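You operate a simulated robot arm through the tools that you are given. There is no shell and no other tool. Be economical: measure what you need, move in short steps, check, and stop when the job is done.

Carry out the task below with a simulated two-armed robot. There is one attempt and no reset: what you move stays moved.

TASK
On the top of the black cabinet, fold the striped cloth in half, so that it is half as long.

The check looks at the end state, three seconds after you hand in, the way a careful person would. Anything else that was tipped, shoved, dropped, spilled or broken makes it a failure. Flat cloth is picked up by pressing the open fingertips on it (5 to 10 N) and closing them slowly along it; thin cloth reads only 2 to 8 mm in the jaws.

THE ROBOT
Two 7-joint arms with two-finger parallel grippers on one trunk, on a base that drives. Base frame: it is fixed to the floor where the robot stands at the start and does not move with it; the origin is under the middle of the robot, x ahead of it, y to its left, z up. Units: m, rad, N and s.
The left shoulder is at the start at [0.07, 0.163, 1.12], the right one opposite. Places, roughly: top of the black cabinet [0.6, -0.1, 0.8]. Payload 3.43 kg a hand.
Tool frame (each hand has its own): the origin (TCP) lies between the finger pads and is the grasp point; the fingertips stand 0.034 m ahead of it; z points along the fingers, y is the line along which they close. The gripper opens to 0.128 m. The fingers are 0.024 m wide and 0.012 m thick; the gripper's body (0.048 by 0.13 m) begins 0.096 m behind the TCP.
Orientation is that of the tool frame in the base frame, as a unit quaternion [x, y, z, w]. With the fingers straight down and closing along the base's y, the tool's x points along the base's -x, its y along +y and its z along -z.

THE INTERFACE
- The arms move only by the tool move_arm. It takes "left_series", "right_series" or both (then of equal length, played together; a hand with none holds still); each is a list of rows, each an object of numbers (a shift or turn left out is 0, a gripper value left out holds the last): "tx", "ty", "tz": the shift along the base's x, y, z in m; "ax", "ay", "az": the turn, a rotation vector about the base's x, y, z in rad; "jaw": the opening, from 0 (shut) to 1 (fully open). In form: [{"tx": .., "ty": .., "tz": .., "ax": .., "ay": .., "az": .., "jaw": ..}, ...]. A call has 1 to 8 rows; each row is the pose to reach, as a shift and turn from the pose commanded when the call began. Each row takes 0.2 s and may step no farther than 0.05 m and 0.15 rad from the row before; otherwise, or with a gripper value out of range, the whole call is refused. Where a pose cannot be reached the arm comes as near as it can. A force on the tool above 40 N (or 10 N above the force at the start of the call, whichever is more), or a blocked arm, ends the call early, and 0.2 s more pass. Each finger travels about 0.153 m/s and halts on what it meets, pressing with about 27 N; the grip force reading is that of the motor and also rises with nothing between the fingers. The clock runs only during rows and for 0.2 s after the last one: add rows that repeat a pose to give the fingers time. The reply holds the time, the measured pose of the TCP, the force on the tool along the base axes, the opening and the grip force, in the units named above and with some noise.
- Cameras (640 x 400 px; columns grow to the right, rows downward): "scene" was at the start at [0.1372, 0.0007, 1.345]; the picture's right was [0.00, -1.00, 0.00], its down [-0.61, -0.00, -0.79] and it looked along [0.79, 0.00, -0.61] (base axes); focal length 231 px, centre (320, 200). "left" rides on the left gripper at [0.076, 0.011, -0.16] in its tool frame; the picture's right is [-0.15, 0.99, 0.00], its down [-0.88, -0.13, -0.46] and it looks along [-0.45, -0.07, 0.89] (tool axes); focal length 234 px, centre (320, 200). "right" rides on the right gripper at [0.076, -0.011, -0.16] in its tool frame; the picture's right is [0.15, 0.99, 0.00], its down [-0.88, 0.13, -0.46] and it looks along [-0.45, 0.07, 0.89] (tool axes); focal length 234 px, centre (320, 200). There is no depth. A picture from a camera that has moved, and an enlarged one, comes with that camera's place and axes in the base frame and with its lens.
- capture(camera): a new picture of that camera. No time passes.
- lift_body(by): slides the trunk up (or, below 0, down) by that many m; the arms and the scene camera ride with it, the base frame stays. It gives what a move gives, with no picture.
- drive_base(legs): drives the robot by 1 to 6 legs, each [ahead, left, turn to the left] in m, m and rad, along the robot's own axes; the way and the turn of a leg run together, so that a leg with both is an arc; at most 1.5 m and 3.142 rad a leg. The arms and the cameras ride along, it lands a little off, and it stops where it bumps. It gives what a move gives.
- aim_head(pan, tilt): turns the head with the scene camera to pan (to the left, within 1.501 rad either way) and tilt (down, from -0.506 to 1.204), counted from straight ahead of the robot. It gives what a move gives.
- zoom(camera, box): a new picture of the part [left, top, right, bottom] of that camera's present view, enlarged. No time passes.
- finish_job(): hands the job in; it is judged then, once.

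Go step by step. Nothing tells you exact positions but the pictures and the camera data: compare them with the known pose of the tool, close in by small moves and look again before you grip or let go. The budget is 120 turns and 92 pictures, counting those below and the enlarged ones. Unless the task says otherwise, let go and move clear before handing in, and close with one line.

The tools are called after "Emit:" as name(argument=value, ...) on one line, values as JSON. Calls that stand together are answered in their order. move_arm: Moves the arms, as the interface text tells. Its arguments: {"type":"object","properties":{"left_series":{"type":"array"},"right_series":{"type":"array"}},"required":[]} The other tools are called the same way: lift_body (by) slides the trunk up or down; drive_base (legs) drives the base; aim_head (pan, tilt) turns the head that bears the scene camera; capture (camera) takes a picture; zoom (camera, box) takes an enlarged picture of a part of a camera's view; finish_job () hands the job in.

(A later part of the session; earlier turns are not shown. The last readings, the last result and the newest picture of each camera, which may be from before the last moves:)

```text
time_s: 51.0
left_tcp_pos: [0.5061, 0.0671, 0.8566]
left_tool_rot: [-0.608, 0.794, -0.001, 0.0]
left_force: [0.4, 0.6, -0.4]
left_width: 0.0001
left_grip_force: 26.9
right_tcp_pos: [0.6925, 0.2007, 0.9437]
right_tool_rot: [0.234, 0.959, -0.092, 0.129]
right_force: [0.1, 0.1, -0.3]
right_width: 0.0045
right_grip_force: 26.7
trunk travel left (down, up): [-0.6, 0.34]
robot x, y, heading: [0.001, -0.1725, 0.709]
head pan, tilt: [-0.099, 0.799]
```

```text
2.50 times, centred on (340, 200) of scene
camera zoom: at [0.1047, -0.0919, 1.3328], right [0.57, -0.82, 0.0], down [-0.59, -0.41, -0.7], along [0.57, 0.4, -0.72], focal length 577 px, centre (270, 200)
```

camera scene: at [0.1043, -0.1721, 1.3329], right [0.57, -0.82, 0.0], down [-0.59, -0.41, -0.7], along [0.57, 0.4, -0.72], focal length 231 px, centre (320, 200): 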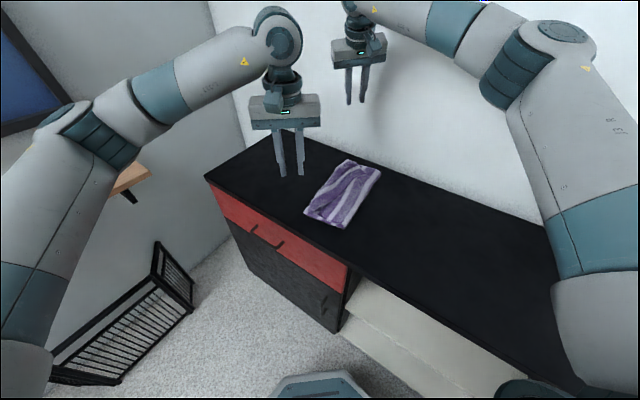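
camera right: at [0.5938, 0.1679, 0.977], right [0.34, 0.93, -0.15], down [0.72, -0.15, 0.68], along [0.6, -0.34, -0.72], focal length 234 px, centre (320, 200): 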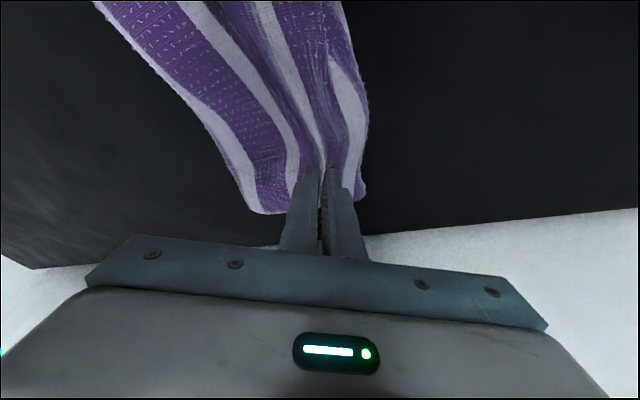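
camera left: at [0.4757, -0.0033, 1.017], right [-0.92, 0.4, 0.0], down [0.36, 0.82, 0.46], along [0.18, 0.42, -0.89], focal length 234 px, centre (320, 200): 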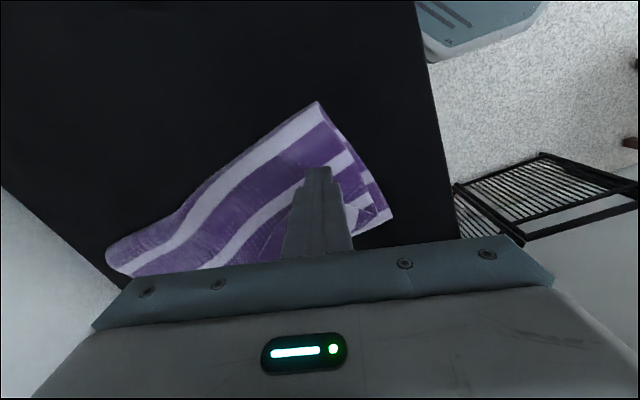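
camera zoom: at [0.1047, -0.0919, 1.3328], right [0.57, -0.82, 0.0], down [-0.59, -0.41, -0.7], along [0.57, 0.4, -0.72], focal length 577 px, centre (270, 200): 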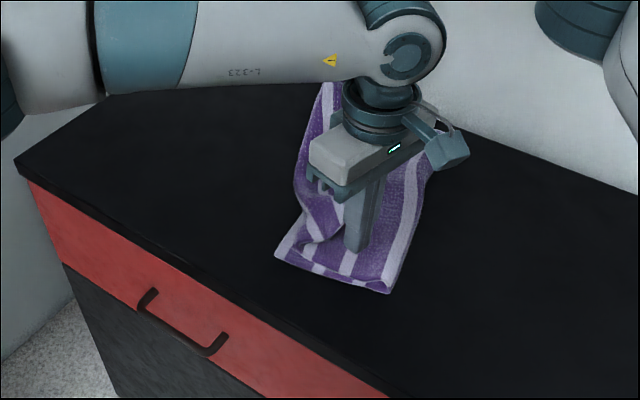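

Emit:
move_arm(left_series=[{"ty": 0.02, "tx": -0.005, "tz": 0.002}, {"ty": 0.04, "tx": -0.01, "tz": 0.005}, {"ty": 0.06, "tx": -0.015, "tz": 0.012}, {"ty": 0.08, "tx": -0.015, "tz": 0.022}, {"ty": 0.1, "tx": -0.015, "tz": 0.03}, {"ty": 0.12, "tx": -0.015, "tz": 0.03}])

Emit:
capture(camera="left")

Emit:
zoom(camera="scene", box=[240, 120, 440, 280])

```text
time_s: 52.4
left_tcp_pos: [0.4894, 0.1882, 0.8857]
left_tool_rot: [-0.608, 0.794, 0.0, 0.0]
left_force: [0.5, -0.2, 1.0]
left_width: 0.0
left_grip_force: 26.6
right_tcp_pos: [0.6911, 0.2002, 0.9437]
right_tool_rot: [0.233, 0.959, -0.092, 0.129]
right_force: [0.4, -0.3, -0.4]
right_width: 0.0049
right_grip_force: 26.7
trunk travel left (down, up): [-0.6, 0.34]
robot x, y, heading: [0.0006, -0.1727, 0.709]
head pan, tilt: [-0.099, 0.799]
```

```text
24 pictures are left
camera left: at [0.4603, 0.1177, 1.0464], right [-0.92, 0.4, 0.0], down [0.36, 0.82, 0.46], along [0.18, 0.42, -0.89], focal length 234 px, centre (320, 200)
```

left: 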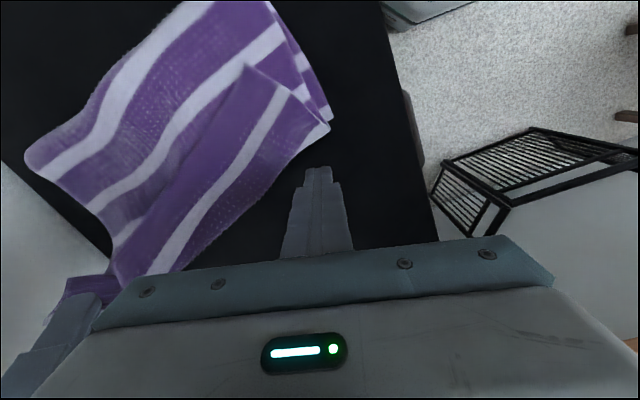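

```text
2.50 times, centred on (340, 200) of scene
camera zoom: at [0.1046, -0.0915, 1.3328], right [0.57, -0.82, 0.0], down [-0.59, -0.41, -0.7], along [0.57, 0.4, -0.72], focal length 577 px, centre (270, 200)
```

zoom: 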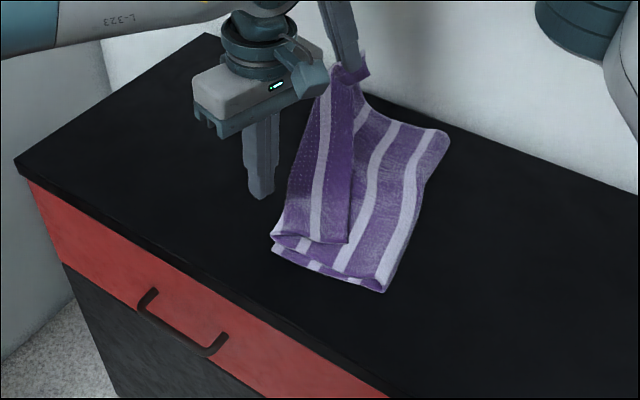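

The flap slid under the fingertip near its corner. I raise the far end more, and enter again lower and farther in, where the flap is tented up.

Emit:
move_arm(left_series=[{"tz": 0.04}, {"tz": 0.08}, {"tz": 0.1, "ty": -0.04}, {"tz": 0.1, "ty": -0.085, "tx": 0.01}, {"tz": 0.1, "ty": -0.12, "tx": 0.035}, {"tz": 0.1, "ty": -0.145, "tx": 0.06}, {"tz": 0.06, "ty": -0.15, "tx": 0.07}, {"tz": 0.02, "ty": -0.15, "tx": 0.07}], right_series=[{"tz": 0.01}, {"tz": 0.02}, {"tz": 0.03}, {"tz": 0.04}, {"tz": 0.04}, {"tz": 0.04}, {"tz": 0.04}, {"tz": 0.04}])

Emit:
move_arm(left_series=[{"tz": -0.03}, {"tz": -0.049}, {"tz": -0.049, "ty": 0.02}, {"tz": -0.049, "ty": 0.04}])

Emit:
capture(camera="left")

Emit:
zoom(camera="scene", box=[240, 120, 440, 280])

```text
time_s: 54.2
left_tcp_pos: [0.5589, 0.0458, 0.8973]
left_tool_rot: [-0.614, 0.79, 0.004, -0.006]
left_force: [0.2, -0.8, 0.7]
left_width: 0.0
left_grip_force: 26.9
right_tcp_pos: [0.695, 0.2, 0.9934]
right_tool_rot: [0.237, 0.959, -0.085, 0.13]
right_force: [-1.0, 0.3, 1.4]
right_width: 0.0047
right_grip_force: 26.4
trunk travel left (down, up): [-0.6, 0.34]
robot x, y, heading: [-0.0024, -0.1696, 0.709]
head pan, tilt: [-0.099, 0.799]
```

```text
time_s: 55.2
left_tcp_pos: [0.5606, 0.077, 0.8582]
left_tool_rot: [-0.607, 0.795, 0.0, 0.001]
left_force: [0.3, -0.5, 1.1]
left_width: 0.0003
left_grip_force: 26.8
right_tcp_pos: [0.6925, 0.2, 0.9848]
right_tool_rot: [0.235, 0.959, -0.092, 0.129]
right_force: [0.0, -1.3, -0.6]
right_width: 0.0047
right_grip_force: 27.5
trunk travel left (down, up): [-0.6, 0.34]
robot x, y, heading: [0.0027, -0.1684, 0.709]
head pan, tilt: [-0.099, 0.799]
```

```text
22 pictures are left
camera left: at [0.5307, 0.0065, 1.0178], right [-0.92, 0.4, 0.0], down [0.36, 0.82, 0.46], along [0.18, 0.42, -0.89], focal length 234 px, centre (320, 200)
```

left: 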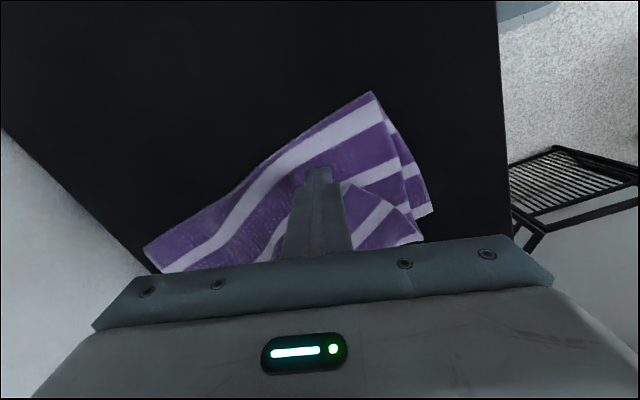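

```text
2.50 times, centred on (340, 200) of scene
camera zoom: at [0.1049, -0.0918, 1.3328], right [0.57, -0.82, 0.0], down [-0.59, -0.41, -0.7], along [0.57, 0.4, -0.72], focal length 577 px, centre (270, 200)
```

zoom: 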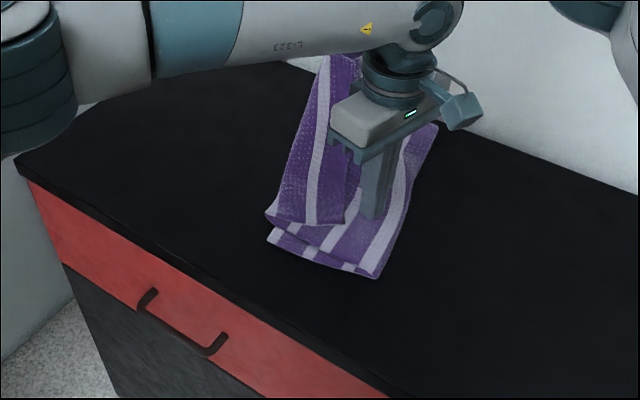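

The fingertip is now at the flap's open side, low down. I sweep it +y, and rise only at the end.

Emit:
move_arm(left_series=[{"ty": 0.02, "tx": -0.005}, {"ty": 0.04, "tx": -0.01}, {"ty": 0.06, "tx": -0.015}, {"ty": 0.08, "tx": -0.02, "tz": 0.005}, {"ty": 0.1, "tx": -0.025, "tz": 0.015}, {"ty": 0.12, "tx": -0.03, "tz": 0.03}, {"ty": 0.14, "tx": -0.035, "tz": 0.04}, {"ty": 0.16, "tx": -0.04, "tz": 0.04}])

Emit:
capture(camera="left")

Emit:
zoom(camera="scene", box=[240, 120, 440, 280])

```text
time_s: 57.0
left_tcp_pos: [0.5193, 0.2376, 0.8993]
left_tool_rot: [-0.608, 0.794, 0.0, 0.0]
left_force: [-0.1, -0.5, -0.2]
left_width: 0.0
left_grip_force: 27.3
right_tcp_pos: [0.6918, 0.2003, 0.9844]
right_tool_rot: [0.234, 0.959, -0.092, 0.129]
right_force: [0.0, -0.4, -1.0]
right_width: 0.0044
right_grip_force: 27.2
trunk travel left (down, up): [-0.6, 0.34]
robot x, y, heading: [-0.0007, -0.1726, 0.708]
head pan, tilt: [-0.099, 0.799]
```

```text
20 pictures are left
camera left: at [0.4903, 0.1674, 1.059], right [-0.92, 0.4, 0.0], down [0.36, 0.82, 0.46], along [0.18, 0.42, -0.89], focal length 234 px, centre (320, 200)
```

left: 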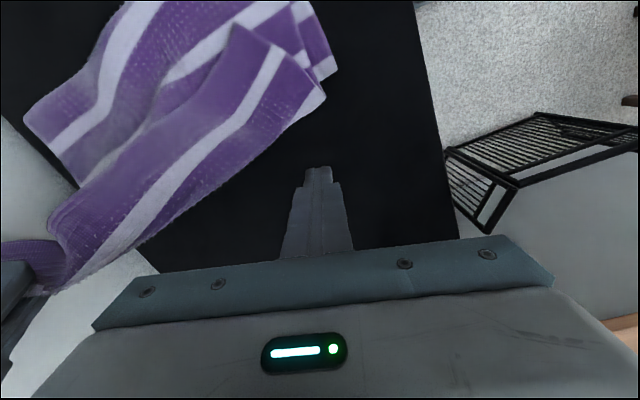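

```text
2.50 times, centred on (340, 200) of scene
camera zoom: at [0.1045, -0.0915, 1.3328], right [0.57, -0.82, 0.0], down [-0.59, -0.41, -0.7], along [0.57, 0.4, -0.72], focal length 577 px, centre (270, 200)
```

zoom: 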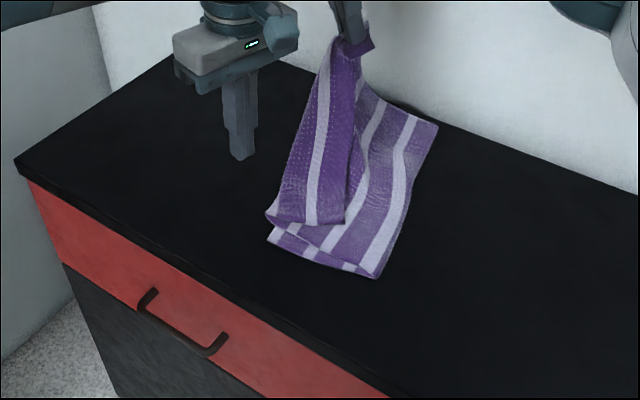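

It slipped under again since I moved towards the low corner. The free edge is several centimetres up in the air around x≈0.58, so I sweep there straight in +y at constant low height.

Emit:
move_arm(left_series=[{"tz": 0.045}, {"tz": 0.085, "ty": -0.02}, {"tz": 0.09, "ty": -0.065}, {"tz": 0.09, "ty": -0.11}, {"tz": 0.09, "ty": -0.15, "tx": 0.02}, {"tz": 0.09, "ty": -0.18, "tx": 0.05}, {"tz": 0.045, "ty": -0.185, "tx": 0.058}, {"tz": 0.0, "ty": -0.185, "tx": 0.058}])

Emit:
move_arm(left_series=[{"tz": -0.025}, {"tz": -0.042}, {"tz": -0.042, "ty": 0.03}, {"tz": -0.042, "ty": 0.06}, {"tz": -0.042, "ty": 0.09}, {"tz": -0.042, "ty": 0.12}, {"tz": -0.042, "ty": 0.145}, {"tz": -0.042, "ty": 0.17}])

Emit:
zoom(camera="scene", box=[240, 120, 440, 280])

```text
time_s: 58.8
left_tcp_pos: [0.5864, 0.0568, 0.9172]
left_tool_rot: [-0.608, 0.793, -0.014, 0.012]
left_force: [0.3, 0.2, 0.5]
left_width: 0.0
left_grip_force: 27.0
right_tcp_pos: [0.7254, 0.1506, 0.9237]
right_tool_rot: [0.273, 0.948, -0.13, 0.101]
right_force: [-0.8, -0.1, -0.9]
right_width: 0.0047
right_grip_force: 27.2
trunk travel left (down, up): [-0.6, 0.34]
robot x, y, heading: [-0.0027, -0.17, 0.71]
head pan, tilt: [-0.099, 0.799]
```

```text
time_s: 60.6
left_tcp_pos: [0.5787, 0.2126, 0.8566]
left_tool_rot: [-0.602, 0.798, -0.001, 0.0]
left_force: [0.1, -0.4, -0.4]
left_width: 0.0003
left_grip_force: 27.3
right_tcp_pos: [0.6927, 0.2008, 0.9844]
right_tool_rot: [0.237, 0.959, -0.089, 0.13]
right_force: [1.0, 2.2, 0.7]
right_width: 0.0045
right_grip_force: 26.6
trunk travel left (down, up): [-0.6, 0.34]
robot x, y, heading: [0.0029, -0.1725, 0.709]
head pan, tilt: [-0.099, 0.799]
stopped in row 8 (right hand): the force on the tool passed its limit (the readings are from after the stop); the commanded pose is now the measured one
```

```text
2.50 times, centred on (340, 200) of scene
camera zoom: at [0.1047, -0.0925, 1.3328], right [0.57, -0.82, 0.0], down [-0.59, -0.41, -0.7], along [0.57, 0.4, -0.72], focal length 577 px, centre (270, 200)
```

zoom: 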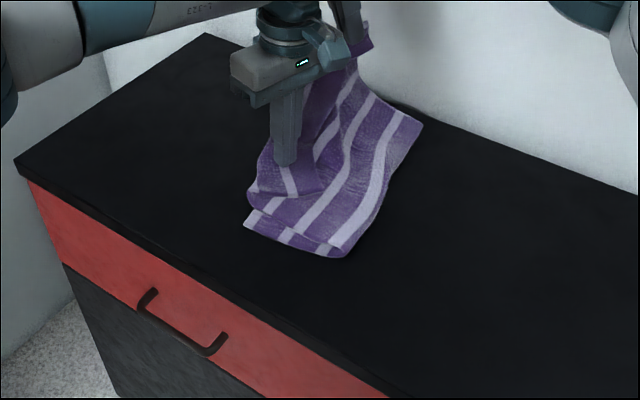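

The arms brushed each other and the sweep only drags the cloth, so I stop that. A cleaner way: unroll the right half back flat with the right hand, then fold the other (left) edge over towards the robot, which lets the hands pitch so the edge turns over properly. First I take the left hand clear, then draw the right corner back.

Emit:
move_arm(left_series=[{"tz": 0.03, "tx": -0.02}, {"tz": 0.06, "tx": -0.05}, {"tz": 0.09, "tx": -0.09}, {"tz": 0.12, "tx": -0.13}, {"tz": 0.14, "tx": -0.17, "ty": 0.02}, {"tz": 0.14, "tx": -0.2, "ty": 0.05}])

Emit:
move_arm(right_series=[{"ty": -0.045}, {"ty": -0.09, "tz": -0.01}, {"ty": -0.135, "tz": -0.02}, {"ty": -0.18, "tz": -0.03}, {"ty": -0.225, "tz": -0.045}, {"ty": -0.265, "tz": -0.065}, {"ty": -0.3, "tz": -0.085}, {"ty": -0.33, "tz": -0.1}])

Emit:
capture(camera="scene")

```text
time_s: 62.0
left_tcp_pos: [0.3774, 0.2641, 0.9971]
left_tool_rot: [-0.602, 0.798, 0.0, 0.001]
left_force: [0.2, 0.7, 1.0]
left_width: 0.0
left_grip_force: 27.5
right_tcp_pos: [0.6895, 0.2007, 0.9847]
right_tool_rot: [0.239, 0.958, -0.089, 0.131]
right_force: [-1.1, -0.8, -0.2]
right_width: 0.0045
right_grip_force: 27.2
trunk travel left (down, up): [-0.6, 0.34]
robot x, y, heading: [0.0021, -0.17, 0.709]
head pan, tilt: [-0.099, 0.799]
```

```text
time_s: 63.9
left_tcp_pos: [0.3795, 0.262, 0.9978]
left_tool_rot: [-0.602, 0.798, 0.001, 0.0]
left_force: [-0.5, 0.4, -0.3]
left_width: 0.0
left_grip_force: 27.2
right_tcp_pos: [0.6911, -0.1292, 0.8853]
right_tool_rot: [0.238, 0.959, -0.088, 0.13]
right_force: [-0.5, -1.1, 0.0]
right_width: 0.0048
right_grip_force: 26.6
trunk travel left (down, up): [-0.6, 0.34]
robot x, y, heading: [-0.0026, -0.1713, 0.705]
head pan, tilt: [-0.099, 0.799]
```

```text
17 pictures are left
camera scene: at [0.1048, -0.0936, 1.333], right [0.57, -0.82, 0.0], down [-0.59, -0.41, -0.7], along [0.57, 0.4, -0.72], focal length 231 px, centre (320, 200)
```

scene: 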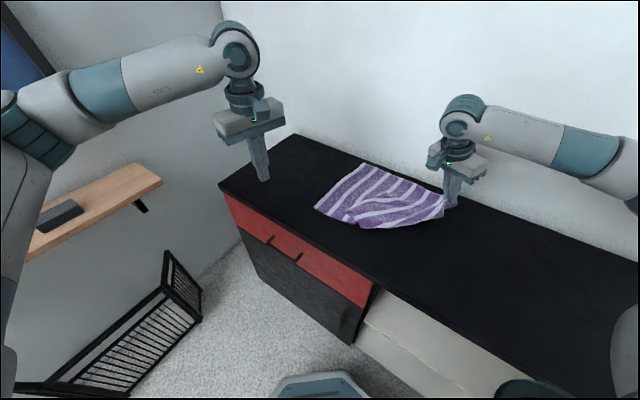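

It unrolled well. I pull a little farther, lower it and look closely.

Emit:
move_arm(right_series=[{"ty": -0.015, "tz": -0.01}, {"ty": -0.03, "tz": -0.02}, {"ty": -0.04, "tz": -0.028}])

Emit:
zoom(camera="scene", box=[300, 140, 480, 250])

```text
time_s: 64.7
left_tcp_pos: [0.3785, 0.2627, 0.9984]
left_tool_rot: [-0.602, 0.799, 0.0, 0.0]
left_force: [-0.5, 0.0, -1.3]
left_width: 0.0
left_grip_force: 27.0
right_tcp_pos: [0.693, -0.1679, 0.8566]
right_tool_rot: [0.238, 0.959, -0.088, 0.13]
right_force: [-0.1, 0.5, 0.5]
right_width: 0.0044
right_grip_force: 27.0
trunk travel left (down, up): [-0.6, 0.34]
robot x, y, heading: [0.0028, -0.1724, 0.703]
head pan, tilt: [-0.099, 0.799]
```

```text
3.56 times, centred on (390, 195) of scene
camera zoom: at [0.1048, -0.0927, 1.3329], right [0.57, -0.82, 0.0], down [-0.59, -0.41, -0.7], along [0.57, 0.4, -0.72], focal length 821 px, centre (71, 218)
```

zoom: 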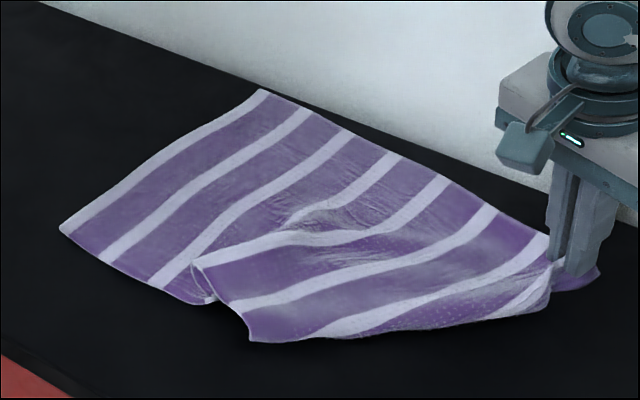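

The cloth is nearly flat again; only its near-right corner lags, lying at about (0.49,0.01). The left hand goes there to pinch it and pull it to about (0.43,-0.18), while the right hand holds its corner.

Emit:
move_arm(left_series=[{"az": -0.15, "tx": 0.018, "ty": -0.031, "tz": -0.005, "jaw": 0.1}, {"az": -0.3, "tx": 0.036, "ty": -0.062, "tz": -0.01, "jaw": 0.2}, {"az": -0.45, "tx": 0.055, "ty": -0.094, "tz": -0.02, "jaw": 0.36}, {"az": -0.6, "tx": 0.073, "ty": -0.125, "tz": -0.035}, {"az": -0.75, "tx": 0.092, "ty": -0.156, "tz": -0.055}, {"az": -0.9, "tx": 0.11, "ty": -0.188, "tz": -0.075}, {"az": -1.05, "tx": 0.128, "ty": -0.22, "tz": -0.1}, {"az": -1.2, "tx": 0.147, "ty": -0.25, "tz": -0.125}])

Emit:
capture(camera="left")

```text
time_s: 66.5
left_tcp_pos: [0.5275, 0.0108, 0.8711]
left_tool_rot: [-0.046, 0.999, 0.001, 0.0]
left_force: [-0.1, 0.0, -0.2]
left_width: 0.0463
left_grip_force: 0.1
right_tcp_pos: [0.6928, -0.1682, 0.8562]
right_tool_rot: [0.238, 0.958, -0.089, 0.13]
right_force: [0.5, -0.1, -0.1]
right_width: 0.0045
right_grip_force: 26.7
trunk travel left (down, up): [-0.6, 0.34]
robot x, y, heading: [0.0001, -0.171, 0.711]
head pan, tilt: [-0.099, 0.799]
```

```text
15 pictures are left
camera left: at [0.4511, 0.0157, 1.0313], right [0.06, 1.0, 0.0], down [0.89, -0.05, 0.46], along [0.46, -0.02, -0.89], focal length 234 px, centre (320, 200)
```

left: 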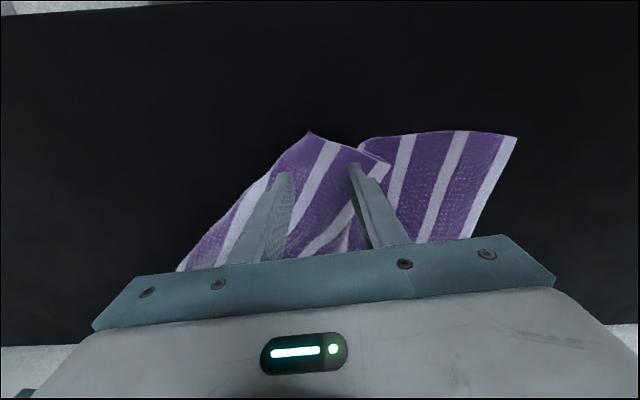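

Emit:
move_arm(left_series=[{"tz": -0.012}, {"tz": -0.022}, {"tz": -0.028}, {"tz": -0.031}])

```text
time_s: 67.5
left_tcp_pos: [0.5251, 0.013, 0.8415]
left_tool_rot: [-0.047, 0.999, 0.001, 0.001]
left_force: [1.2, -1.2, 10.5]
left_width: 0.046
left_grip_force: 0.2
right_tcp_pos: [0.6913, -0.1689, 0.8574]
right_tool_rot: [0.238, 0.958, -0.089, 0.13]
right_force: [-0.6, -0.3, 0.2]
right_width: 0.0048
right_grip_force: 26.8
trunk travel left (down, up): [-0.6, 0.34]
robot x, y, heading: [-0.004, -0.1711, 0.705]
head pan, tilt: [-0.099, 0.799]
```

Pressing at 10 N, so I close slowly and test the grip.

Emit:
move_arm(left_series=[{"jaw": 0.33}, {"jaw": 0.29}, {"jaw": 0.25}, {"jaw": 0.21}, {"jaw": 0.17}, {"jaw": 0.13}, {"jaw": 0.09}, {"jaw": 0.05}])

Emit:
move_arm(left_series=[{"jaw": 0.02}, {"jaw": 0}, {"jaw": 0}, {"jaw": 0, "tz": 0.01}, {"jaw": 0, "tz": 0.02}])

```text
time_s: 69.2
left_tcp_pos: [0.5253, 0.0131, 0.8409]
left_tool_rot: [-0.047, 0.999, 0.001, 0.001]
left_force: [-0.6, -0.1, 8.0]
left_width: 0.0054
left_grip_force: 0.1
right_tcp_pos: [0.6924, -0.1687, 0.8573]
right_tool_rot: [0.239, 0.958, -0.089, 0.13]
right_force: [-0.1, -0.4, -0.7]
right_width: 0.0045
right_grip_force: 26.6
trunk travel left (down, up): [-0.6, 0.34]
robot x, y, heading: [-0.0023, -0.1704, 0.705]
head pan, tilt: [-0.099, 0.799]
```

```text
time_s: 70.5
left_tcp_pos: [0.525, 0.0129, 0.8601]
left_tool_rot: [-0.047, 0.999, 0.001, 0.0]
left_force: [0.3, 0.2, -0.1]
left_width: 0.0
left_grip_force: 27.1
right_tcp_pos: [0.6916, -0.1691, 0.8573]
right_tool_rot: [0.237, 0.959, -0.088, 0.129]
right_force: [0.1, 0.3, 0.8]
right_width: 0.0044
right_grip_force: 27.0
trunk travel left (down, up): [-0.6, 0.34]
robot x, y, heading: [0.0017, -0.1692, 0.707]
head pan, tilt: [-0.099, 0.799]
```

The pinch slipped out. I retry with a wider gap and slightly more pressure.

Emit:
move_arm(left_series=[{"tx": 0.006, "jaw": 0.2}, {"tx": 0.006, "jaw": 0.45}, {"tx": 0.006, "tz": -0.01, "jaw": 0.45}, {"tx": 0.006, "tz": -0.018}, {"tx": 0.006, "tz": -0.0207}])

Emit:
zoom(camera="left", box=[200, 80, 440, 270])

```text
time_s: 71.7
left_tcp_pos: [0.5318, 0.0137, 0.8411]
left_tool_rot: [-0.047, 0.999, 0.001, 0.002]
left_force: [1.7, 1.7, 19.0]
left_width: 0.0578
left_grip_force: 0.1
right_tcp_pos: [0.6914, -0.1688, 0.8581]
right_tool_rot: [0.239, 0.958, -0.088, 0.13]
right_force: [0.2, 0.7, 0.4]
right_width: 0.0046
right_grip_force: 27.4
trunk travel left (down, up): [-0.6, 0.34]
robot x, y, heading: [0.0016, -0.1719, 0.71]
head pan, tilt: [-0.099, 0.799]
```

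```text
2.11 times, centred on (320, 175) of left
camera zoom: at [0.4551, 0.0173, 1.0016], right [0.05, 1.0, 0.0], down [0.89, -0.05, 0.46], along [0.46, -0.02, -0.89], focal length 493 px, centre (320, 253)
```

zoom: 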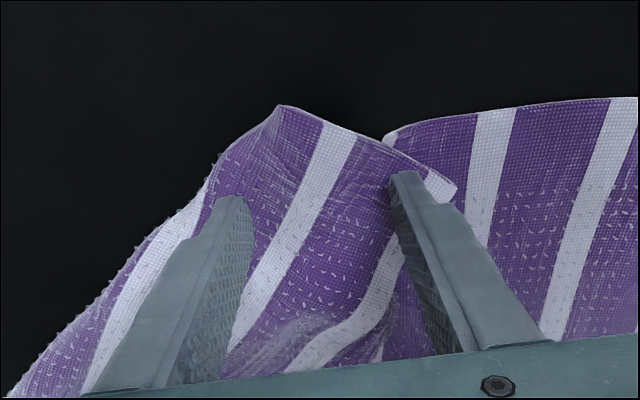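

Emit:
move_arm(left_series=[{"tz": 0.001, "jaw": 0.4}, {"tz": 0.001, "jaw": 0.35}, {"tz": 0.001, "jaw": 0.3}, {"tz": 0.001, "jaw": 0.25}, {"tz": 0.001, "jaw": 0.2}, {"tz": 0.001, "jaw": 0.15}, {"tz": 0.001, "jaw": 0.1}, {"tz": 0.001, "jaw": 0.06}])

Emit:
move_arm(left_series=[{"jaw": 0.03}, {"jaw": 0}, {"jaw": 0}])

```text
time_s: 73.5
left_tcp_pos: [0.5298, 0.0138, 0.8418]
left_tool_rot: [-0.047, 0.999, 0.0, 0.001]
left_force: [1.9, -0.4, 21.8]
left_width: 0.0094
left_grip_force: 1.3
right_tcp_pos: [0.691, -0.1683, 0.8589]
right_tool_rot: [0.238, 0.958, -0.088, 0.131]
right_force: [-1.9, 1.9, 0.5]
right_width: 0.0049
right_grip_force: 27.5
trunk travel left (down, up): [-0.6, 0.34]
robot x, y, heading: [0.0001, -0.1708, 0.709]
head pan, tilt: [-0.099, 0.799]
```

```text
time_s: 74.2
left_tcp_pos: [0.5299, 0.0135, 0.8415]
left_tool_rot: [-0.047, 0.999, 0.0, 0.001]
left_force: [0.8, 1.0, 20.9]
left_width: 0.0055
left_grip_force: 26.7
right_tcp_pos: [0.6908, -0.1681, 0.858]
right_tool_rot: [0.238, 0.958, -0.088, 0.13]
right_force: [-1.0, 0.7, 0.3]
right_width: 0.0044
right_grip_force: 26.9
trunk travel left (down, up): [-0.6, 0.34]
robot x, y, heading: [-0.0019, -0.1705, 0.705]
head pan, tilt: [-0.099, 0.799]
```

The corner is gripped (5.5 mm). I lift and lay it out at about (0.46,-0.15), then pull both hands slightly −y to straighten the cloth.

Emit:
move_arm(left_series=[{"tz": 0.03, "ty": -0.005}, {"tz": 0.05, "ty": -0.03, "tx": -0.01}, {"tz": 0.055, "ty": -0.06, "tx": -0.022}, {"tz": 0.055, "ty": -0.09, "tx": -0.035}, {"tz": 0.055, "ty": -0.12, "tx": -0.05}, {"tz": 0.045, "ty": -0.145, "tx": -0.06}, {"tz": 0.03, "ty": -0.165, "tx": -0.07}, {"tz": 0.015, "ty": -0.17, "tx": -0.075}])

Emit:
move_arm(left_series=[{"ty": -0.01, "tx": -0.01}, {"ty": -0.02, "tx": -0.02}, {"ty": -0.03, "tx": -0.03}, {"ty": -0.04, "tx": -0.035}], right_series=[{"ty": -0.008, "tx": -0.008}, {"ty": -0.016, "tx": -0.016}, {"ty": -0.024, "tx": -0.024}, {"ty": -0.03, "tx": -0.03}])

Emit:
zoom(camera="scene", box=[290, 130, 500, 270])

```text
time_s: 76.0
left_tcp_pos: [0.457, -0.1562, 0.8551]
left_tool_rot: [-0.047, 0.999, -0.001, 0.0]
left_force: [1.8, 0.3, -0.1]
left_width: 0.0053
left_grip_force: 26.4
right_tcp_pos: [0.6913, -0.1681, 0.8573]
right_tool_rot: [0.237, 0.959, -0.088, 0.13]
right_force: [-1.9, 0.3, 0.5]
right_width: 0.0045
right_grip_force: 26.6
trunk travel left (down, up): [-0.6, 0.34]
robot x, y, heading: [0.0009, -0.1718, 0.706]
head pan, tilt: [-0.099, 0.799]
```

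```text
time_s: 77.0
left_tcp_pos: [0.4245, -0.1694, 0.8496]
left_tool_rot: [-0.048, 0.999, 0.001, 0.0]
left_force: [1.6, -0.7, -1.0]
left_width: 0.005
left_grip_force: 27.1
left hand out of reach, approached as far as the arm can: row 1, 2, 3, 4
right_tcp_pos: [0.6612, -0.1993, 0.8555]
right_tool_rot: [0.238, 0.959, -0.088, 0.13]
right_force: [-1.2, 0.1, 0.2]
right_width: 0.0048
right_grip_force: 27.4
trunk travel left (down, up): [-0.6, 0.34]
robot x, y, heading: [0.0011, -0.1685, 0.709]
head pan, tilt: [-0.099, 0.799]
```

```text
2.86 times, centred on (395, 200) of scene
camera zoom: at [0.1049, -0.0928, 1.3329], right [0.57, -0.82, 0.0], down [-0.59, -0.41, -0.7], along [0.57, 0.4, -0.72], focal length 660 px, centre (106, 200)
```

zoom: 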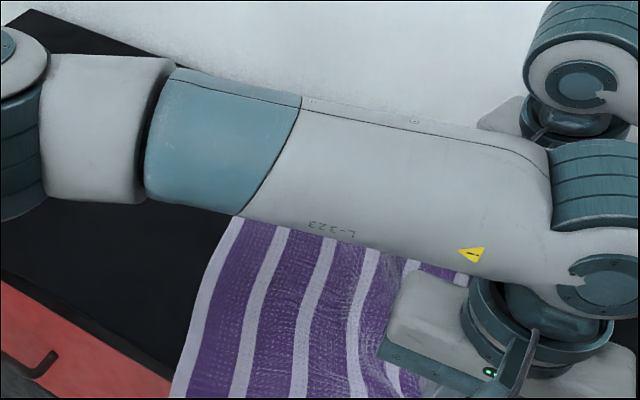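

The cloth is spread again but now lies close to the front edge. I shift both hands +x by 3 cm with the base, release and raise the arms to see it all.

Emit:
drive_base(legs=[[0.027, -0.023, 0]])

Emit:
move_arm(left_series=[{"tz": -0.005}, {"tz": -0.005, "jaw": 0.1}, {"tz": -0.003, "jaw": 0.25}, {"tz": 0.02, "jaw": 0.3}, {"tz": 0.06}, {"tz": 0.1}, {"tz": 0.12, "ty": 0.03}, {"tz": 0.13, "ty": 0.07}], right_series=[{"tz": -0.012}, {"tz": -0.012, "jaw": 0.1}, {"tz": -0.01, "jaw": 0.25}, {"tz": 0.02, "jaw": 0.3}, {"tz": 0.05}, {"tz": 0.08}, {"tz": 0.1, "ty": -0.03}, {"tz": 0.1, "ty": -0.06}])

Emit:
move_arm(left_series=[{"ty": 0.04}, {"ty": 0.08}, {"ty": 0.12, "tx": -0.01}, {"ty": 0.16, "tx": -0.02}, {"ty": 0.2, "tx": -0.03}, {"ty": 0.24, "tx": -0.05}, {"ty": 0.28, "tx": -0.07}, {"ty": 0.32, "tx": -0.09}])

Emit:
capture(camera="scene")

```text
time_s: 77.9
left_tcp_pos: [0.4581, -0.1696, 0.8513]
left_tool_rot: [-0.048, 0.999, 0.0, 0.0]
left_force: [1.5, -0.5, 0.9]
left_width: 0.0051
left_grip_force: 26.9
right_tcp_pos: [0.6971, -0.1983, 0.8569]
right_tool_rot: [0.238, 0.958, -0.09, 0.13]
right_force: [-2.1, -0.2, -0.7]
right_width: 0.0046
right_grip_force: 26.8
trunk travel left (down, up): [-0.6, 0.34]
robot x, y, heading: [0.037, -0.1736, 0.705]
head pan, tilt: [-0.099, 0.799]
```

```text
time_s: 79.7
left_tcp_pos: [0.4579, -0.0997, 0.9819]
left_tool_rot: [-0.047, 0.999, 0.0, 0.0]
left_force: [-0.8, 0.3, -0.2]
left_width: 0.0382
left_grip_force: 0.0
right_tcp_pos: [0.695, -0.2593, 0.958]
right_tool_rot: [0.237, 0.959, -0.088, 0.131]
right_force: [-0.1, 0.3, -0.3]
right_width: 0.0385
right_grip_force: 0.1
trunk travel left (down, up): [-0.6, 0.34]
robot x, y, heading: [0.0363, -0.1709, 0.704]
head pan, tilt: [-0.099, 0.799]
```

```text
time_s: 81.5
left_tcp_pos: [0.3675, 0.2208, 0.9792]
left_tool_rot: [-0.046, 0.999, -0.001, 0.001]
left_force: [0.7, 1.1, 0.2]
left_width: 0.0385
left_grip_force: 0.0
right_tcp_pos: [0.6944, -0.2574, 0.9584]
right_tool_rot: [0.238, 0.958, -0.089, 0.13]
right_force: [-0.8, 0.9, 0.5]
right_width: 0.0383
right_grip_force: 0.1
trunk travel left (down, up): [-0.6, 0.34]
robot x, y, heading: [0.028, -0.1701, 0.704]
head pan, tilt: [-0.099, 0.799]
```

```text
12 pictures are left
camera scene: at [0.138, -0.0909, 1.3329], right [0.57, -0.82, 0.0], down [-0.59, -0.41, -0.7], along [0.57, 0.4, -0.72], focal length 231 px, centre (320, 200)
```

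scene: 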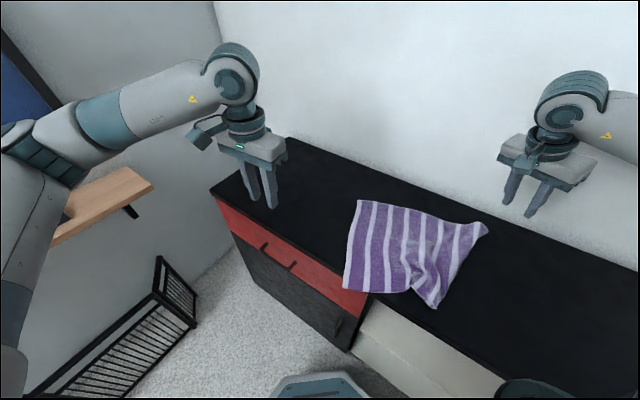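

The cloth is open again: corners about (0.63,0.10), (0.35,0.00), (0.43,-0.19), (0.74,-0.25), with a bunched near side and its near-left corner slightly over the front edge. I back the base off, turn both tools so they close along x, and hover over the two left corners.

Emit:
drive_base(legs=[[-0.103, 0.049, 0]])

Emit:
move_arm(right_series=[{"ax": 0.09, "ay": 0.08, "ty": 0.02}, {"ax": 0.18, "ay": 0.155, "ty": 0.04}, {"ax": 0.237, "ay": 0.204, "ty": 0.06}])

Emit:
move_arm(right_series=[{"az": 0.15, "ty": 0.03}, {"az": 0.3, "ty": 0.06}, {"az": 0.45, "ty": 0.1}, {"az": 0.6, "ty": 0.14}, {"az": 0.75, "ty": 0.18}, {"az": 0.9, "ty": 0.22}, {"az": 1.05, "ty": 0.26}, {"az": 1.2, "ty": 0.3}], left_series=[{"az": 0.15, "ty": -0.023, "tx": 0.02}, {"az": 0.3, "ty": -0.046, "tx": 0.04}, {"az": 0.45, "ty": -0.07, "tx": 0.06}, {"az": 0.6, "ty": -0.093, "tx": 0.08}, {"az": 0.75, "ty": -0.116, "tx": 0.1}, {"az": 0.9, "ty": -0.14, "tx": 0.12}, {"az": 1.05, "ty": -0.162, "tx": 0.14, "tz": -0.02}, {"az": 1.2, "ty": -0.185, "tx": 0.1625, "tz": -0.05, "jaw": 0.42}])

Emit:
move_arm(right_series=[{"az": 0.15}, {"az": 0.3, "tz": -0.01, "tx": 0.005}, {"az": 0.45, "tz": -0.03, "tx": 0.01}, {"az": 0.6, "tz": -0.06, "tx": 0.011, "jaw": 0.42}])

Emit:
capture(camera="right")

Emit:
capture(camera="left")

```text
time_s: 82.7
left_tcp_pos: [0.259, 0.1894, 0.9807]
left_tool_rot: [-0.046, 0.999, 0.001, 0.0]
left_force: [-0.4, 0.7, 0.0]
left_width: 0.0384
left_grip_force: 0.1
right_tcp_pos: [0.5876, -0.2911, 0.9577]
right_tool_rot: [0.238, 0.959, -0.088, 0.129]
right_force: [0.1, -0.5, -0.3]
right_width: 0.0384
right_grip_force: 0.0
trunk travel left (down, up): [-0.6, 0.34]
robot x, y, heading: [-0.0757, -0.2017, 0.701]
head pan, tilt: [-0.099, 0.799]
```

```text
time_s: 83.5
left_tcp_pos: [0.2599, 0.1903, 0.9789]
left_tool_rot: [-0.046, 0.999, -0.001, 0.0]
left_force: [-0.8, 0.7, 0.2]
left_width: 0.0384
left_grip_force: 0.1
right_tcp_pos: [0.5863, -0.2293, 0.9577]
right_tool_rot: [0.243, 0.97, 0.001, 0.002]
right_force: [-0.2, -0.6, -0.1]
right_width: 0.0382
right_grip_force: 0.0
trunk travel left (down, up): [-0.6, 0.34]
robot x, y, heading: [-0.0747, -0.199, 0.703]
head pan, tilt: [-0.099, 0.799]
```

```text
time_s: 85.3
left_tcp_pos: [0.4213, 0.0052, 0.9316]
left_tool_rot: [-0.603, 0.798, 0.001, -0.001]
left_force: [0.8, 0.2, -0.5]
left_width: 0.054
left_grip_force: 0.0
right_tcp_pos: [0.5881, 0.0705, 0.9557]
right_tool_rot: [-0.349, 0.937, 0.002, 0.001]
right_force: [0.3, -0.1, 0.0]
right_width: 0.0385
right_grip_force: 0.2
trunk travel left (down, up): [-0.6, 0.34]
robot x, y, heading: [-0.0801, -0.199, 0.707]
head pan, tilt: [-0.099, 0.799]
```

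```text
time_s: 86.3
left_tcp_pos: [0.4204, 0.0044, 0.9307]
left_tool_rot: [-0.601, 0.799, 0.001, 0.0]
left_force: [-0.1, -0.5, 0.9]
left_width: 0.0538
left_grip_force: 0.0
right_tcp_pos: [0.5975, 0.0689, 0.8973]
right_tool_rot: [-0.611, 0.792, 0.003, 0.001]
right_force: [0.6, -0.2, 0.7]
right_width: 0.0538
right_grip_force: 0.0
trunk travel left (down, up): [-0.6, 0.34]
robot x, y, heading: [-0.0756, -0.2028, 0.708]
head pan, tilt: [-0.099, 0.799]
```

```text
11 pictures are left
camera right: at [0.5892, -0.008, 1.0554], right [-0.99, 0.11, 0.0], down [0.1, 0.88, 0.46], along [0.05, 0.46, -0.89], focal length 234 px, centre (320, 200)
```

right: 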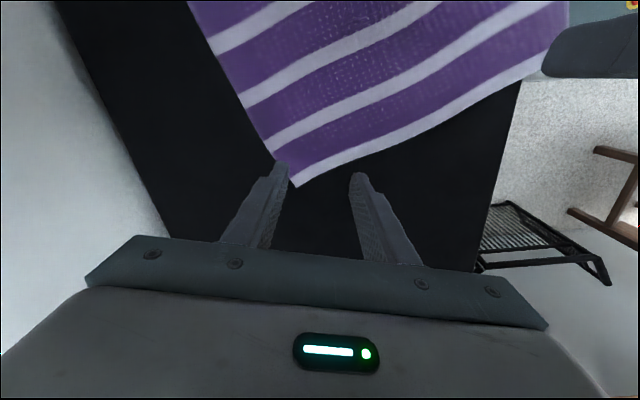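

```text
10 pictures are left
camera left: at [0.3907, -0.0651, 1.0911], right [-0.91, 0.41, 0.0], down [0.37, 0.81, 0.46], along [0.19, 0.42, -0.89], focal length 234 px, centre (320, 200)
```

left: 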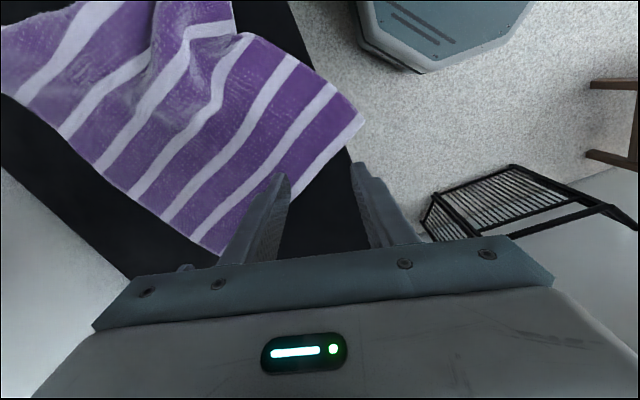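

Both views confirm the left edge runs from (0.629,0.101) to (0.36,-0.005). I make small corrections inward and descend to just above contact.

Emit:
move_arm(right_series=[{"tx": -0.005, "ty": -0.012, "tz": -0.02}, {"tx": -0.005, "ty": -0.012, "tz": -0.04}, {"tx": -0.005, "ty": -0.012, "tz": -0.05}, {"tx": -0.005, "ty": -0.012, "tz": -0.054}], left_series=[{"tx": 0.008, "ty": -0.013, "tz": -0.03}, {"tx": 0.008, "ty": -0.013, "tz": -0.06}, {"tx": 0.008, "ty": -0.013, "tz": -0.08}, {"tx": 0.008, "ty": -0.013, "tz": -0.087}])

Emit:
move_arm(right_series=[{"tz": -0.002}, {"tz": -0.003}, {"tz": -0.004}], left_series=[{"tz": -0.002}, {"tz": -0.003}, {"tz": -0.004}])

```text
time_s: 87.3
left_tcp_pos: [0.429, -0.0085, 0.8431]
left_tool_rot: [-0.602, 0.799, 0.0, 0.0]
left_force: [0.5, -0.9, -0.5]
left_width: 0.0538
left_grip_force: 0.0
right_tcp_pos: [0.5925, 0.0593, 0.8431]
right_tool_rot: [-0.61, 0.792, 0.004, 0.001]
right_force: [0.6, -0.4, 0.0]
right_width: 0.0536
right_grip_force: 0.0
trunk travel left (down, up): [-0.6, 0.34]
robot x, y, heading: [-0.0774, -0.2001, 0.704]
head pan, tilt: [-0.099, 0.799]
```

```text
time_s: 88.1
left_tcp_pos: [0.4278, -0.0084, 0.8393]
left_tool_rot: [-0.602, 0.798, 0.0, 0.0]
left_force: [0.7, 0.8, -0.1]
left_width: 0.0537
left_grip_force: 0.1
right_tcp_pos: [0.5925, 0.0579, 0.8392]
right_tool_rot: [-0.611, 0.792, 0.004, 0.001]
right_force: [-0.9, -1.1, 1.1]
right_width: 0.054
right_grip_force: 0.1
trunk travel left (down, up): [-0.6, 0.34]
robot x, y, heading: [-0.075, -0.2024, 0.704]
head pan, tilt: [-0.099, 0.799]
```

Emit:
move_arm(right_series=[{"tz": -0.001}, {"tz": -0.002}, {"tz": -0.002}], left_series=[{"tz": -0.001}, {"tz": -0.002}, {"tz": -0.0025}])

```text
time_s: 88.9
left_tcp_pos: [0.4286, -0.0101, 0.8375]
left_tool_rot: [-0.602, 0.799, 0.0, 0.001]
left_force: [1.4, 0.8, 7.9]
left_width: 0.0537
left_grip_force: 0.0
right_tcp_pos: [0.592, 0.0577, 0.8379]
right_tool_rot: [-0.611, 0.792, 0.004, 0.001]
right_force: [1.4, 0.9, 5.4]
right_width: 0.0538
right_grip_force: 0.1
trunk travel left (down, up): [-0.6, 0.34]
robot x, y, heading: [-0.0752, -0.1999, 0.705]
head pan, tilt: [-0.099, 0.799]
```

In contact on both sides. I press slightly more and close slowly.

Emit:
move_arm(right_series=[{"tz": -0.0015, "jaw": 0.39}, {"tz": -0.0015, "jaw": 0.34}, {"tz": -0.0015, "jaw": 0.29}, {"tz": -0.0015, "jaw": 0.24}, {"tz": -0.0015, "jaw": 0.19}, {"tz": -0.0015, "jaw": 0.15}, {"tz": -0.0015, "jaw": 0.11}, {"tz": -0.0015, "jaw": 0.07}], left_series=[{"tz": -0.001, "jaw": 0.39}, {"tz": -0.001, "jaw": 0.34}, {"tz": -0.001, "jaw": 0.29}, {"tz": -0.001, "jaw": 0.24}, {"tz": -0.001, "jaw": 0.19}, {"tz": -0.001, "jaw": 0.15}, {"tz": -0.001, "jaw": 0.11}, {"tz": -0.001, "jaw": 0.07}])

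Emit:
move_arm(right_series=[{"jaw": 0.04}, {"jaw": 0.01}, {"jaw": 0}, {"jaw": 0}], left_series=[{"jaw": 0.04}, {"jaw": 0.01}, {"jaw": 0}, {"jaw": 0}])

```text
time_s: 90.7
left_tcp_pos: [0.4283, -0.009, 0.8376]
left_tool_rot: [-0.603, 0.798, 0.0, 0.001]
left_force: [3.3, 0.9, 14.9]
left_width: 0.0087
left_grip_force: 0.0
right_tcp_pos: [0.5907, 0.0582, 0.838]
right_tool_rot: [-0.61, 0.792, 0.003, 0.002]
right_force: [-1.8, -0.1, 13.7]
right_width: 0.0083
right_grip_force: 0.1
trunk travel left (down, up): [-0.6, 0.34]
robot x, y, heading: [-0.0773, -0.2005, 0.703]
head pan, tilt: [-0.099, 0.799]
```

```text
time_s: 91.7
left_tcp_pos: [0.4281, -0.0095, 0.8367]
left_tool_rot: [-0.602, 0.799, 0.0, 0.001]
left_force: [2.2, 0.0, 18.9]
left_width: 0.0001
left_grip_force: 27.4
right_tcp_pos: [0.5902, 0.0568, 0.8369]
right_tool_rot: [-0.61, 0.792, 0.003, 0.002]
right_force: [-1.1, 0.9, 12.6]
right_width: 0.0002
right_grip_force: 26.8
trunk travel left (down, up): [-0.6, 0.34]
robot x, y, heading: [-0.0776, -0.2018, 0.705]
head pan, tilt: [-0.099, 0.799]
```

Both ridges escaped. I retry about 1 cm farther in, with a wider opening and firmer pressure.

Emit:
move_arm(right_series=[{"tz": 0.015}, {"tz": 0.02, "tx": 0.003, "ty": -0.009, "jaw": 0.25}, {"tz": 0.02, "tx": 0.003, "ty": -0.009, "jaw": 0.47}, {"tz": 0.01, "tx": 0.003, "ty": -0.009, "jaw": 0.47}, {"tz": 0.002, "tx": 0.003, "ty": -0.009}, {"tz": 0.0, "tx": 0.003, "ty": -0.009}], left_series=[{"tz": 0.015}, {"tz": 0.02, "tx": 0.006, "ty": -0.009, "jaw": 0.25}, {"tz": 0.02, "tx": 0.006, "ty": -0.009, "jaw": 0.47}, {"tz": 0.01, "tx": 0.006, "ty": -0.009, "jaw": 0.47}, {"tz": 0.002, "tx": 0.006, "ty": -0.009}, {"tz": 0.0, "tx": 0.006, "ty": -0.009}])

Emit:
capture(camera="right")

```text
time_s: 93.1
left_tcp_pos: [0.4349, -0.0169, 0.8368]
left_tool_rot: [-0.603, 0.798, 0.0, 0.002]
left_force: [1.4, 1.3, 11.4]
left_width: 0.0602
left_grip_force: 0.1
right_tcp_pos: [0.5959, 0.0494, 0.8382]
right_tool_rot: [-0.61, 0.793, 0.004, 0.002]
right_force: [1.7, -0.3, 8.2]
right_width: 0.0599
right_grip_force: 0.1
trunk travel left (down, up): [-0.6, 0.34]
robot x, y, heading: [-0.0729, -0.2013, 0.71]
head pan, tilt: [-0.099, 0.799]
```

```text
9 pictures are left
camera right: at [0.5858, -0.0298, 0.9966], right [-0.99, 0.11, 0.0], down [0.1, 0.88, 0.46], along [0.05, 0.46, -0.89], focal length 234 px, centre (320, 200)
```

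right: 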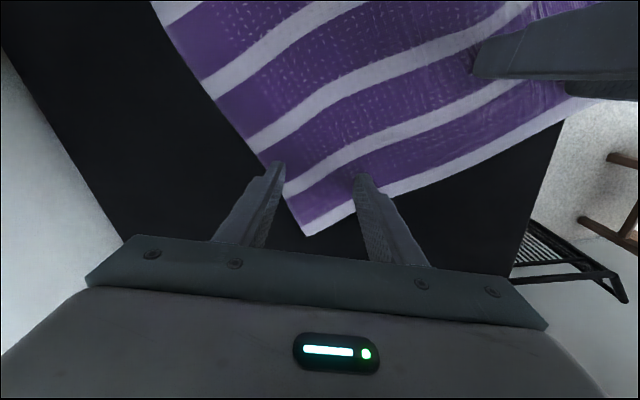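

The right hand's far finger straddles the far edge, so I shift it 1.4 cm in −x.

Emit:
move_arm(right_series=[{"tz": 0.012}, {"tz": 0.012, "tx": -0.014, "ty": -0.004}, {"tz": 0.003, "tx": -0.014, "ty": -0.004}, {"tz": -0.001, "tx": -0.014, "ty": -0.004}], left_series=[{}, {}, {}, {"tz": -0.0006}])

Emit:
move_arm(right_series=[{"jaw": 0.43}, {"jaw": 0.38}, {"jaw": 0.33}, {"jaw": 0.28}, {"jaw": 0.23}, {"jaw": 0.18}, {"jaw": 0.14}, {"jaw": 0.1}], left_series=[{"jaw": 0.43}, {"jaw": 0.38}, {"jaw": 0.33}, {"jaw": 0.28}, {"jaw": 0.23}, {"jaw": 0.18}, {"jaw": 0.14}, {"jaw": 0.1}])

Emit:
move_arm(right_series=[{"jaw": 0.07}, {"jaw": 0.04}, {"jaw": 0.02}, {"jaw": 0}, {"jaw": 0}], left_series=[{"jaw": 0.07}, {"jaw": 0.04}, {"jaw": 0.02}, {"jaw": 0}, {"jaw": 0}])

```text
time_s: 94.1
left_tcp_pos: [0.4345, -0.0175, 0.8382]
left_tool_rot: [-0.603, 0.798, 0.0, 0.001]
left_force: [4.6, 2.6, 23.6]
left_width: 0.0601
left_grip_force: 0.1
right_tcp_pos: [0.5792, 0.0451, 0.8383]
right_tool_rot: [-0.609, 0.793, 0.003, 0.003]
right_force: [-0.6, -0.7, 10.3]
right_width: 0.0601
right_grip_force: 0.0
trunk travel left (down, up): [-0.6, 0.34]
robot x, y, heading: [-0.0773, -0.2021, 0.707]
head pan, tilt: [-0.099, 0.799]
```

```text
time_s: 95.9
left_tcp_pos: [0.4346, -0.0178, 0.8378]
left_tool_rot: [-0.602, 0.798, 0.0, 0.003]
left_force: [5.4, 1.6, 22.4]
left_width: 0.0127
left_grip_force: 0.1
right_tcp_pos: [0.5786, 0.0453, 0.838]
right_tool_rot: [-0.61, 0.793, 0.003, 0.002]
right_force: [-3.4, -1.2, 16.2]
right_width: 0.0138
right_grip_force: 2.1
trunk travel left (down, up): [-0.6, 0.34]
robot x, y, heading: [-0.0783, -0.2004, 0.703]
head pan, tilt: [-0.099, 0.799]
```

```text
time_s: 97.1
left_tcp_pos: [0.4337, -0.0179, 0.8386]
left_tool_rot: [-0.601, 0.799, -0.001, 0.002]
left_force: [3.5, 2.4, 25.1]
left_width: 0.0
left_grip_force: 26.8
right_tcp_pos: [0.5789, 0.0439, 0.8379]
right_tool_rot: [-0.611, 0.792, 0.002, 0.003]
right_force: [-4.7, -2.9, 15.2]
right_width: 0.0046
right_grip_force: 26.9
trunk travel left (down, up): [-0.6, 0.34]
robot x, y, heading: [-0.0732, -0.2033, 0.705]
head pan, tilt: [-0.099, 0.799]
```

The right hand has a grip; the left slipped. I pull with the right to bring the cloth away from the front edge, then re-grip the near-left corner with the left.

Emit:
move_arm(left_series=[{"jaw": 0.2}, {"tz": 0.03, "jaw": 0.4}, {"tz": 0.06}, {"tz": 0.06}, {"tz": 0.06}, {"tz": 0.06}], right_series=[{"tz": 0.01}, {"tz": 0.02}, {"tz": 0.02, "tx": 0.015, "ty": 0.015}, {"tz": 0.02, "tx": 0.03, "ty": 0.03}, {"tz": 0.02, "tx": 0.045, "ty": 0.045}, {"tz": 0.015, "tx": 0.06, "ty": 0.06}])

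Emit:
capture(camera="left")

```text
time_s: 98.5
left_tcp_pos: [0.4347, -0.0194, 0.8938]
left_tool_rot: [-0.602, 0.799, 0.0, -0.001]
left_force: [0.9, -0.3, 0.4]
left_width: 0.0512
left_grip_force: 0.0
right_tcp_pos: [0.6269, 0.0878, 0.8549]
right_tool_rot: [-0.609, 0.793, 0.004, 0.0]
right_force: [0.3, -0.7, -0.4]
right_width: 0.0047
right_grip_force: 27.2
right hand out of reach, approached as far as the arm can: row 6
trunk travel left (down, up): [-0.6, 0.34]
robot x, y, heading: [-0.0751, -0.2018, 0.705]
head pan, tilt: [-0.099, 0.799]
```

```text
8 pictures are left
camera left: at [0.4046, -0.0879, 1.0545], right [-0.91, 0.41, 0.0], down [0.37, 0.81, 0.46], along [0.19, 0.42, -0.89], focal length 234 px, centre (320, 200)
```

left: 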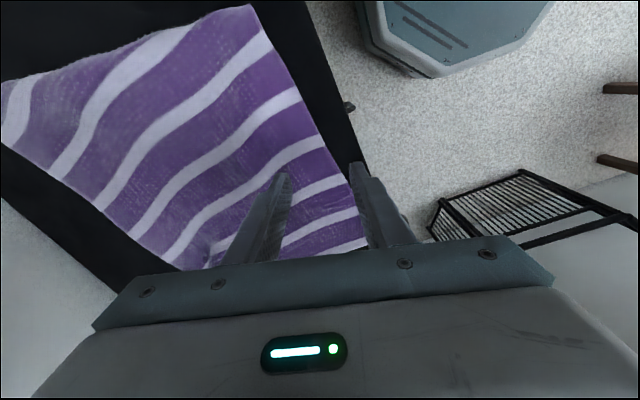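

That pulled it smooth: the near-left corner now lies on the top at about (0.43,0.12). I drive slightly closer (cloth held by the right hand) and aim the left hand at that corner.

Emit:
drive_base(legs=[[0.062, 0.026, 0]])

Emit:
move_arm(left_series=[{"ty": 0.02, "az": 0.1}, {"ty": 0.04, "az": 0.2, "jaw": 0.47}, {"ty": 0.06, "az": 0.3}, {"ty": 0.07, "az": 0.4}, {"ty": 0.07, "az": 0.4, "tz": -0.01}])

Emit:
capture(camera="left")

```text
time_s: 99.5
left_tcp_pos: [0.4666, 0.0424, 0.894]
left_tool_rot: [-0.601, 0.799, 0.0, 0.0]
left_force: [0.2, -0.3, -0.1]
left_width: 0.051
left_grip_force: 0.0
right_tcp_pos: [0.6569, 0.1494, 0.8533]
right_tool_rot: [-0.61, 0.793, 0.002, 0.001]
right_force: [0.1, 0.7, 0.0]
right_width: 0.0046
right_grip_force: 27.1
trunk travel left (down, up): [-0.6, 0.34]
robot x, y, heading: [-0.0475, -0.1422, 0.708]
head pan, tilt: [-0.099, 0.799]
```

```text
time_s: 100.7
left_tcp_pos: [0.4657, 0.1134, 0.8849]
left_tool_rot: [0.749, -0.663, -0.001, 0.0]
left_force: [-0.4, -0.6, 0.4]
left_width: 0.0602
left_grip_force: 0.1
right_tcp_pos: [0.6554, 0.1483, 0.8555]
right_tool_rot: [-0.609, 0.793, 0.002, 0.001]
right_force: [0.1, 0.3, 0.3]
right_width: 0.0045
right_grip_force: 26.6
trunk travel left (down, up): [-0.6, 0.34]
robot x, y, heading: [-0.0482, -0.1435, 0.703]
head pan, tilt: [-0.099, 0.799]
```

```text
7 pictures are left
camera left: at [0.4647, 0.0356, 1.0448], right [-1.0, 0.02, 0.0], down [0.02, 0.89, 0.46], along [0.01, 0.46, -0.89], focal length 234 px, centre (320, 200)
```

left: 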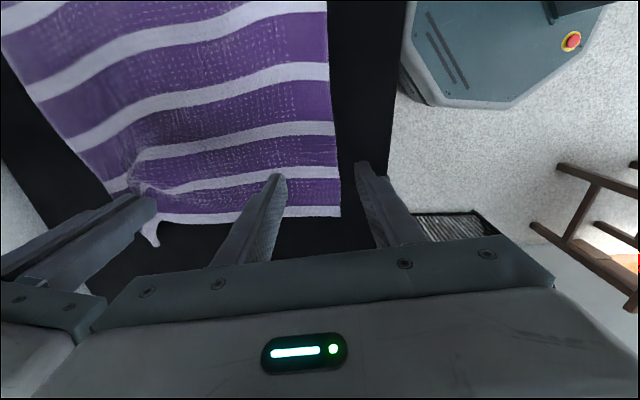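

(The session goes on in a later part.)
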